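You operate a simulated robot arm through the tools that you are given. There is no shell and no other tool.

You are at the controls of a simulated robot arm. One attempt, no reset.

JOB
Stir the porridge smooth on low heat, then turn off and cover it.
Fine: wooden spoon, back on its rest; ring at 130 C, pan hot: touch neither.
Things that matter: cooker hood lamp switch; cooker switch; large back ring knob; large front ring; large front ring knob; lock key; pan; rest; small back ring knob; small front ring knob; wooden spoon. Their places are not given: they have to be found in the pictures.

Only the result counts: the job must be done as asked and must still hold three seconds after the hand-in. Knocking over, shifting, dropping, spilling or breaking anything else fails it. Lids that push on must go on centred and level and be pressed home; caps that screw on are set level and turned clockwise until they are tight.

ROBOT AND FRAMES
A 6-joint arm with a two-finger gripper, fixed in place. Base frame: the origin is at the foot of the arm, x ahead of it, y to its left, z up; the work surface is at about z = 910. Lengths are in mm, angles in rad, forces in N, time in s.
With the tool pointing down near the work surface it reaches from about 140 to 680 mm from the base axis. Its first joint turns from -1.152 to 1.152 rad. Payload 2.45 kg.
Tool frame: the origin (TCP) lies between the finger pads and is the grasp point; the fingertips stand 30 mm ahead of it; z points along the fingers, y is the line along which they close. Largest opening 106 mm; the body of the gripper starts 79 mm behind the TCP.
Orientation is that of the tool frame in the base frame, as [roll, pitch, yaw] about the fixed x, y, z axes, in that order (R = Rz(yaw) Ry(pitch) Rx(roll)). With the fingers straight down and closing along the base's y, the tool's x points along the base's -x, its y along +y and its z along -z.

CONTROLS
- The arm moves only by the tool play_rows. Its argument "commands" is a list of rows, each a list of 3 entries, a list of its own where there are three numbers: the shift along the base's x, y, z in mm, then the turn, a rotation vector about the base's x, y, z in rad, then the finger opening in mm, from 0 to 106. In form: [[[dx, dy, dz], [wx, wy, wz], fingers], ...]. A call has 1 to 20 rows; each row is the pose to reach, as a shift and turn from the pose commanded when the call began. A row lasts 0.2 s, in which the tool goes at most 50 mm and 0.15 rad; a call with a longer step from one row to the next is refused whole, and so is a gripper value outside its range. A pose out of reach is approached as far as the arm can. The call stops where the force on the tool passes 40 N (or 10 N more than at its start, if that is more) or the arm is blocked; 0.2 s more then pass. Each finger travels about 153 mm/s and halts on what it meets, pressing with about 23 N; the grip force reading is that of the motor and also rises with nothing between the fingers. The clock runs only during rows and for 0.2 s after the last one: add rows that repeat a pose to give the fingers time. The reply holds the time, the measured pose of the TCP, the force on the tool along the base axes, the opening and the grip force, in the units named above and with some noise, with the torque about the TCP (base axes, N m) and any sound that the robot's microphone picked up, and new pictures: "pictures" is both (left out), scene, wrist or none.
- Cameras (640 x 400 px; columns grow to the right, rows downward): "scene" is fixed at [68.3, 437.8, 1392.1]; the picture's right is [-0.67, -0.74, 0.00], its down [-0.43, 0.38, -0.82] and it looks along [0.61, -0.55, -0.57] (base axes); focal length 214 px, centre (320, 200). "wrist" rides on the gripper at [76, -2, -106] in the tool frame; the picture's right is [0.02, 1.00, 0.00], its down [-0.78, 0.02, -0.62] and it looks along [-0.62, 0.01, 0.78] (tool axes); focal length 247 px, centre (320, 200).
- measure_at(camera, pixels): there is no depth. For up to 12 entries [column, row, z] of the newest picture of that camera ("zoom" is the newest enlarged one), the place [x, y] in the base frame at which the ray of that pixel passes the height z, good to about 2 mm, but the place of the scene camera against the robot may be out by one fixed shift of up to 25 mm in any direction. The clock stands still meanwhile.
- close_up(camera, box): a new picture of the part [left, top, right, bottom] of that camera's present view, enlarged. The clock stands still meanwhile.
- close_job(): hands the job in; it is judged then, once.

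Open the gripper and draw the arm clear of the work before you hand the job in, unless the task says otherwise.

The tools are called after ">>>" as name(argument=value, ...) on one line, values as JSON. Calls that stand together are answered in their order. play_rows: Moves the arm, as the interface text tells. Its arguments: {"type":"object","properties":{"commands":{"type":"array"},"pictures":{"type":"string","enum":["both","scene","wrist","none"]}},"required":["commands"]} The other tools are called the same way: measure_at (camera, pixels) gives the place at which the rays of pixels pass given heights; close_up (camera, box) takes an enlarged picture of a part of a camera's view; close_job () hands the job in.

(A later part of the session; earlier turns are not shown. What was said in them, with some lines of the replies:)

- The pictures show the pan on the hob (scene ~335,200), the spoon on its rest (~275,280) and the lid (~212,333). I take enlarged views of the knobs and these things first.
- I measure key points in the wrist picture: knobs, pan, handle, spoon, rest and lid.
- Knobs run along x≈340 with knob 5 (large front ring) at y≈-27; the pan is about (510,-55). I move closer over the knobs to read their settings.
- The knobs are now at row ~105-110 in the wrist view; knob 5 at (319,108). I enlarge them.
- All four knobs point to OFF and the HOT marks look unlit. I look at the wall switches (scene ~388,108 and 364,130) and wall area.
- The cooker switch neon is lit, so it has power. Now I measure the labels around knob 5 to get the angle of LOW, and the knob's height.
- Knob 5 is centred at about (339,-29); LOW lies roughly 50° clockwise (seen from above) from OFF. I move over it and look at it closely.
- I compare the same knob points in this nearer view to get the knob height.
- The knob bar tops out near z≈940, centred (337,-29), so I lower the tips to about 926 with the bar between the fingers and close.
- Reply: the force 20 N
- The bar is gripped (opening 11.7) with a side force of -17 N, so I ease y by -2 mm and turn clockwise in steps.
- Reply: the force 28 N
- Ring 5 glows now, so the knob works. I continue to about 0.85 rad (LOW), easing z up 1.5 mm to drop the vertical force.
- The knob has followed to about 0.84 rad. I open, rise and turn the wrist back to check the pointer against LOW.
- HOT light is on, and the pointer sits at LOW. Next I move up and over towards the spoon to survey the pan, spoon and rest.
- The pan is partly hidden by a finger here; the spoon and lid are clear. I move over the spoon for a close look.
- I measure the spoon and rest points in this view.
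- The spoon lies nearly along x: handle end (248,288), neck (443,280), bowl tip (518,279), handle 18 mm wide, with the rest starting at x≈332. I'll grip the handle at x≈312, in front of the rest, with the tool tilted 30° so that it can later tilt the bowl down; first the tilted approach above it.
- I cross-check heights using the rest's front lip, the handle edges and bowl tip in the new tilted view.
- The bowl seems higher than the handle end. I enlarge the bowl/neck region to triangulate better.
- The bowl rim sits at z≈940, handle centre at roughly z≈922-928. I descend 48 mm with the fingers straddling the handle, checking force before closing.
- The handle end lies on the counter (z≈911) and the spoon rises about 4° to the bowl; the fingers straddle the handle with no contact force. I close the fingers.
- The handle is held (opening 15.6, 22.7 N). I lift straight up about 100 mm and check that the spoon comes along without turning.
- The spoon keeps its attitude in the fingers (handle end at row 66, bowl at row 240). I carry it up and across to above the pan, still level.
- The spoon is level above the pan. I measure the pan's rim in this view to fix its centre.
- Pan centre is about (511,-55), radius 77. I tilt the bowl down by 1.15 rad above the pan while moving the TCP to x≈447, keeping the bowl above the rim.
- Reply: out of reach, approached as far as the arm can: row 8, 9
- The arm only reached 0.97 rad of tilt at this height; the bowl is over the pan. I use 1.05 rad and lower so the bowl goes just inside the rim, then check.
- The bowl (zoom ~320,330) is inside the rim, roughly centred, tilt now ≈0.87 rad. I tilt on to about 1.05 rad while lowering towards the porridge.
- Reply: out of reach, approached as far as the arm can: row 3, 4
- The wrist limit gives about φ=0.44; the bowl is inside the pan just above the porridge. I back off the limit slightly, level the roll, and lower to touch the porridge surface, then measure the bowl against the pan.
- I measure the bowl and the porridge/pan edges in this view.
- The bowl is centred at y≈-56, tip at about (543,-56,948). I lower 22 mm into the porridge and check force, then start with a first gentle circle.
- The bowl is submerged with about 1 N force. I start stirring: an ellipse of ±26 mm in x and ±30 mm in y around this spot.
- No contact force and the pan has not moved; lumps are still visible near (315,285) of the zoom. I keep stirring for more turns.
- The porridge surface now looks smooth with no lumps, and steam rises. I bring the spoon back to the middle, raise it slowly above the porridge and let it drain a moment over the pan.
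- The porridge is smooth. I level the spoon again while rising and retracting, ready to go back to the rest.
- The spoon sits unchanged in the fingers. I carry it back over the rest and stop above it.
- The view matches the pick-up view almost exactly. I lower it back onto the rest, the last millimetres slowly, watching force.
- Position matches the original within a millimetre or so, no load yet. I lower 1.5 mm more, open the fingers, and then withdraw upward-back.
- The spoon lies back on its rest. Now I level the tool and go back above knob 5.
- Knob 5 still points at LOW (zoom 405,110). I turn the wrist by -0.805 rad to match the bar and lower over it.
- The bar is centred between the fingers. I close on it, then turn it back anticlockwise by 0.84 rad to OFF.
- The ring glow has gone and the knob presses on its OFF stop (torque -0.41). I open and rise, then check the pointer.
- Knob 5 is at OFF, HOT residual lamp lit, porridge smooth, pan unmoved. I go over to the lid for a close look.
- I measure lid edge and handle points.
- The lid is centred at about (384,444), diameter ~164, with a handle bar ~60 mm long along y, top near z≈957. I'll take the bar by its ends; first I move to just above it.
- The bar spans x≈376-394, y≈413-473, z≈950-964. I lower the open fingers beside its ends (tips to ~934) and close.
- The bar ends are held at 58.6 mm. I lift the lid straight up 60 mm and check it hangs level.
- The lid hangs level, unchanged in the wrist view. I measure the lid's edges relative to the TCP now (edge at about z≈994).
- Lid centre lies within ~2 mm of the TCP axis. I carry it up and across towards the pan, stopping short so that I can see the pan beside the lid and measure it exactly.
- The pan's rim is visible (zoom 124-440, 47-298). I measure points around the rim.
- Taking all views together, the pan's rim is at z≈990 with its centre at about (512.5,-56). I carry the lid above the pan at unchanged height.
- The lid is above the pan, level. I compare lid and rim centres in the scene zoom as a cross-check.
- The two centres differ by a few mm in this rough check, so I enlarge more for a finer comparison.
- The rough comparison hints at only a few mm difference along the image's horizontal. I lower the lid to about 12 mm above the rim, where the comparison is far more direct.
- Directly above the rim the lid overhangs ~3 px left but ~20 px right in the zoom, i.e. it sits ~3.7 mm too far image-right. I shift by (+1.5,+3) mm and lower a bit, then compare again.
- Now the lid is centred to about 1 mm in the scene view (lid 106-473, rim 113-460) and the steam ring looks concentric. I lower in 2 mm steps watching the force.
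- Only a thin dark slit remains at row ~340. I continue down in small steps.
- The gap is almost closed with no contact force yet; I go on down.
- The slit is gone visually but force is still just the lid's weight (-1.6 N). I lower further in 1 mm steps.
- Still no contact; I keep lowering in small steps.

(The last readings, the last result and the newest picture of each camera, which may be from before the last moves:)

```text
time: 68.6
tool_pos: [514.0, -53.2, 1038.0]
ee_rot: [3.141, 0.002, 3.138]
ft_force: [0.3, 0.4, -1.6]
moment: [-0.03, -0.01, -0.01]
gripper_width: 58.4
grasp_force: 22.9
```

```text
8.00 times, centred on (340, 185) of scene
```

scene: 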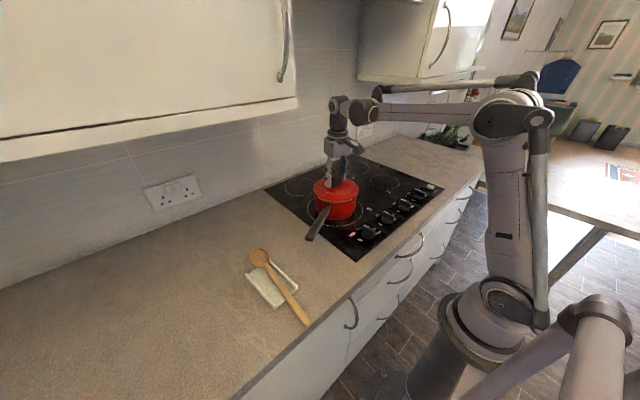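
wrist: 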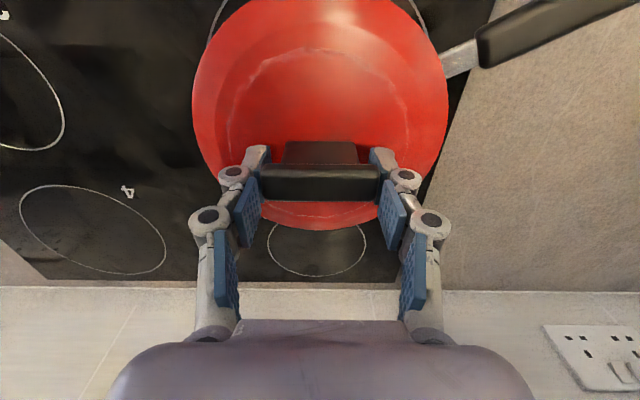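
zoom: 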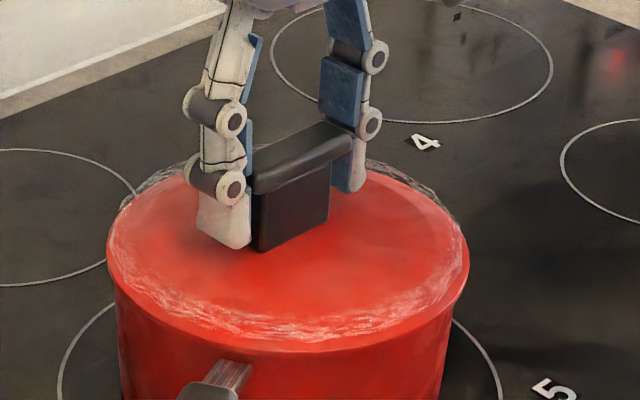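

Lid edge is at row ~352; expected seating is around row 356. I continue.

>>> play_rows(commands=[[[0, 0, -1], [0, 0, 0], 50], [[0, 0, -2], [0, 0, 0], 50], [[0, 0, -2], [0, 0, 0], 50]], pictures="none")

>>> close_up(camera="scene", box=[300, 160, 380, 210])

```text
time: 69.4
tool_pos: [514.6, -54.6, 1036.4]
ee_rot: [3.141, 0.002, 3.139]
ft_force: [5.0, 0.2, 12.1]
moment: [0.01, -0.3, 0.02]
gripper_width: 59.4
grasp_force: 23.0
```

```text
8.00 times, centred on (340, 185) of scene
```

zoom: 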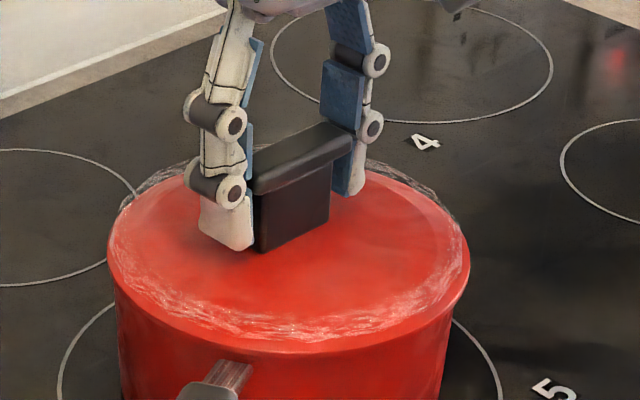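

Contact: +12 N up with +5 N in x, so the pan pushes the lid towards +x. I ease 1.5 mm in +x at the same height and read the forces.

>>> play_rows(commands=[[[1, 0, 0], [0, 0, 0], 50], [[1.5, 0, 0], [0, 0, 0], 50], [[1.5, 0, 0], [0, 0, 0], 50]], pictures="both")

>>> close_up(camera="scene", box=[290, 160, 390, 230])

>>> close_up(camera="wrist", box=[160, 0, 480, 240])

```text
time: 70.2
tool_pos: [514.6, -53.6, 1036.2]
ee_rot: [-3.141, 0.0, 3.138]
ft_force: [-4.2, -0.7, 9.8]
moment: [0.03, 0.45, -0.02]
gripper_width: 59.1
grasp_force: 22.8
```

scene: 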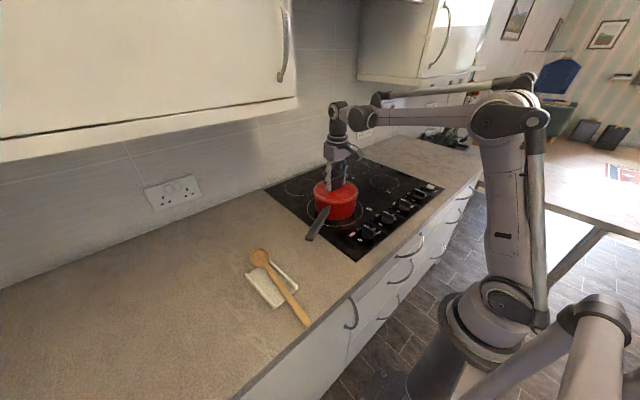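
wrist: 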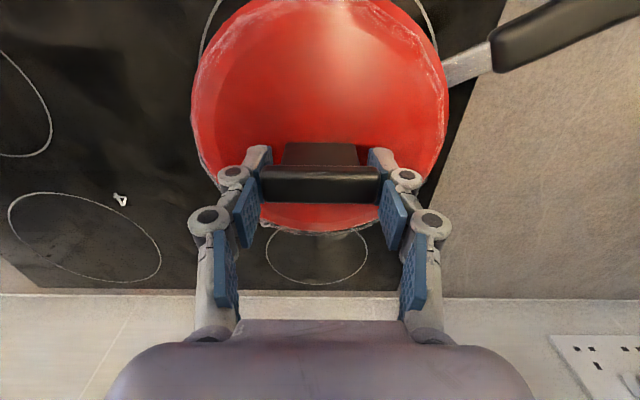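

```text
5.71 times, centred on (340, 195) of scene
```

zoom: 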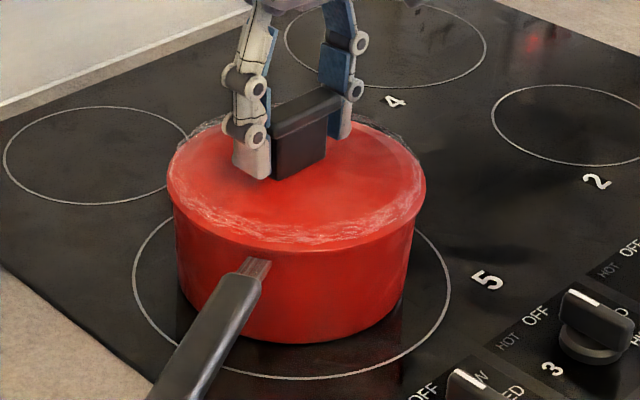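

```text
1.67 times, centred on (320, 120) of wrist
```

zoom: 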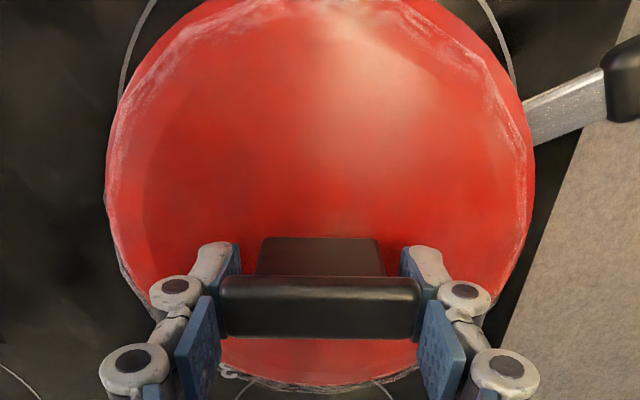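

The x force flipped sign (-4 N), so the lid is seated with friction on the rim; neutral is in between. I shift back 0.7 mm and press down another 1 mm to make sure it is home.

>>> play_rows(commands=[[[-0.7, 0, 0], [0, 0, 0], 50], [[-0.7, 0, -1], [0, 0, 0], 50], [[-0.7, 0, -1], [0, 0, 0], 50]], pictures="none")

>>> close_up(camera="scene", box=[300, 160, 380, 210])

```text
time: 71.0
tool_pos: [515.9, -54.2, 1035.7]
ee_rot: [-3.14, 0.003, 3.137]
ft_force: [-3.8, -1.9, 10.2]
moment: [0.0, -0.04, 0.18]
gripper_width: 59.1
grasp_force: 23.2
```

```text
8.00 times, centred on (340, 185) of scene
```

zoom: 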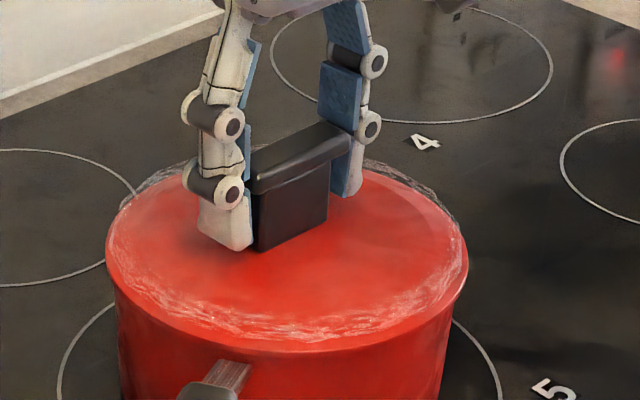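

The lid sits flush and centred (106-468 against the rim 113-460). I relieve the pressure, open the fingers wide and rise straight up.

>>> play_rows(commands=[[[-0.3, 0, 0.5], [0, 0, 0], 58], [[-0.3, 0, 0.5], [0, 0, 0], 68], [[-0.3, 0, 0.5], [0, 0, 0], 85], [[-0.3, 0, 0.5], [0, 0, 0], 96], [[-0.3, 0, 0.5], [0, 0, 0], 96], [[-0.3, 0, 30], [0, 0, 0], 96], [[-0.3, 0, 75], [0, 0, 0], 96], [[-10, 0, 120], [0, 0, 0], 96], [[-50, 0, 140], [0, 0, 0], 96], [[-95, 0, 155], [0, 0, 0], 96], [[-140, 0, 170], [0, 0, 0], 96], [[-185, 10, 180], [0, 0, 0], 96], [[-215, 20, 190], [0, 0, 0], 96], [[-215, 20, 190], [0, 0, 0], 96]])

>>> close_up(camera="scene", box=[290, 150, 390, 240])

>>> close_up(camera="wrist", box=[200, 60, 400, 260])

```text
time: 74.0
tool_pos: [299.5, -34.3, 1225.3]
ee_rot: [-3.141, 0.002, 3.138]
ft_force: [0.4, 0.1, 0.1]
moment: [0.0, 0.0, 0.03]
gripper_width: 96.2
grasp_force: 0.1
```

scene: 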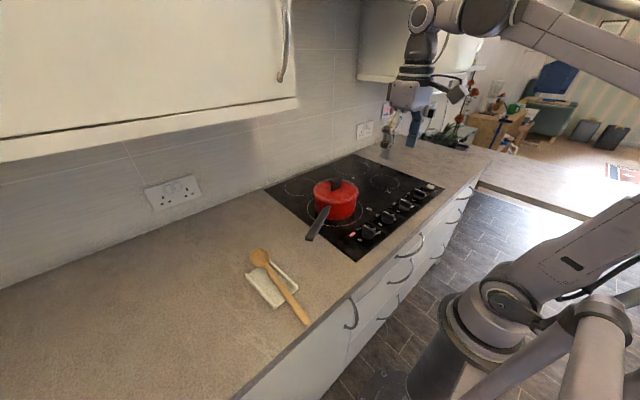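
wrist: 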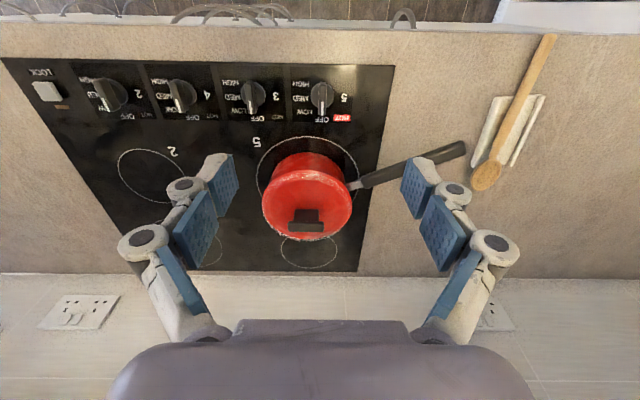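

```text
4.44 times, centred on (340, 195) of scene
```

zoom: 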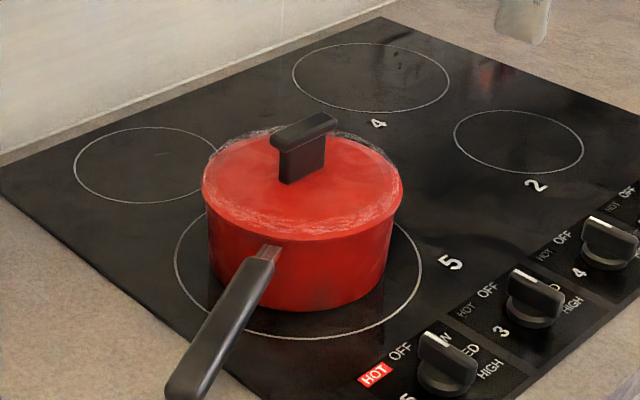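

```text
2.00 times, centred on (300, 160) of wrist
```

zoom: 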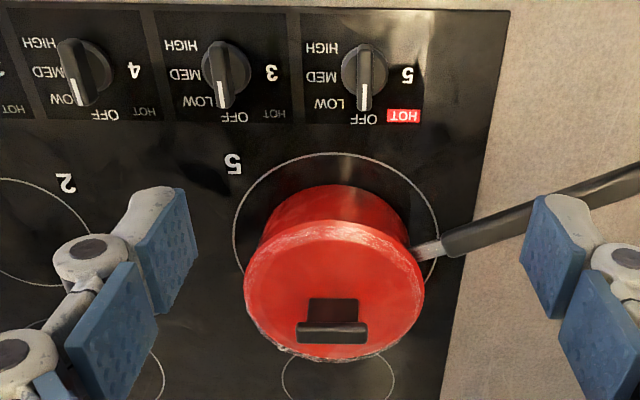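

The lid sits level and centred on the pan, knob 5 is at OFF (only the residual HOT lamp is lit), the spoon is on its rest, and the open gripper is clear of everything. I hand the job in.

>>> close_job()

```text
The job is handed in.
```

I stirred the porridge on LOW until the lumps were gone, turned the ring off and put the lid on the pan. The job has been handed in, but no verdict came back.

- **Heat:** I turned the large front ring knob to LOW for the stirring, then back to its OFF stop. The ring's glow went out. Its HOT lamp was still lit from leftover heat when I handed in.
- **Stirring:** After nearly four turns with the wooden spoon, the close-up pictures showed a smooth surface.
- **Spoon:** It is back on its rest, within a millimetre or two of where it lay.
- **Lid:** In the pictures it sits level and centred on the rim, and the force reading showed it resting there. I pressed about 1 mm further and the force did not rise, so the fingers probably slid on the lid handle. I take the lid as seated, but that press proved little.
- **Pan and ring:** The gripper touched neither; only the spoon and lid touched the pan. The pan looked unmoved within its ring.

The other knobs still read OFF, and I left the lock key, cooker switch and hood lamp switch alone. The arm was clear and the gripper open at hand-in.
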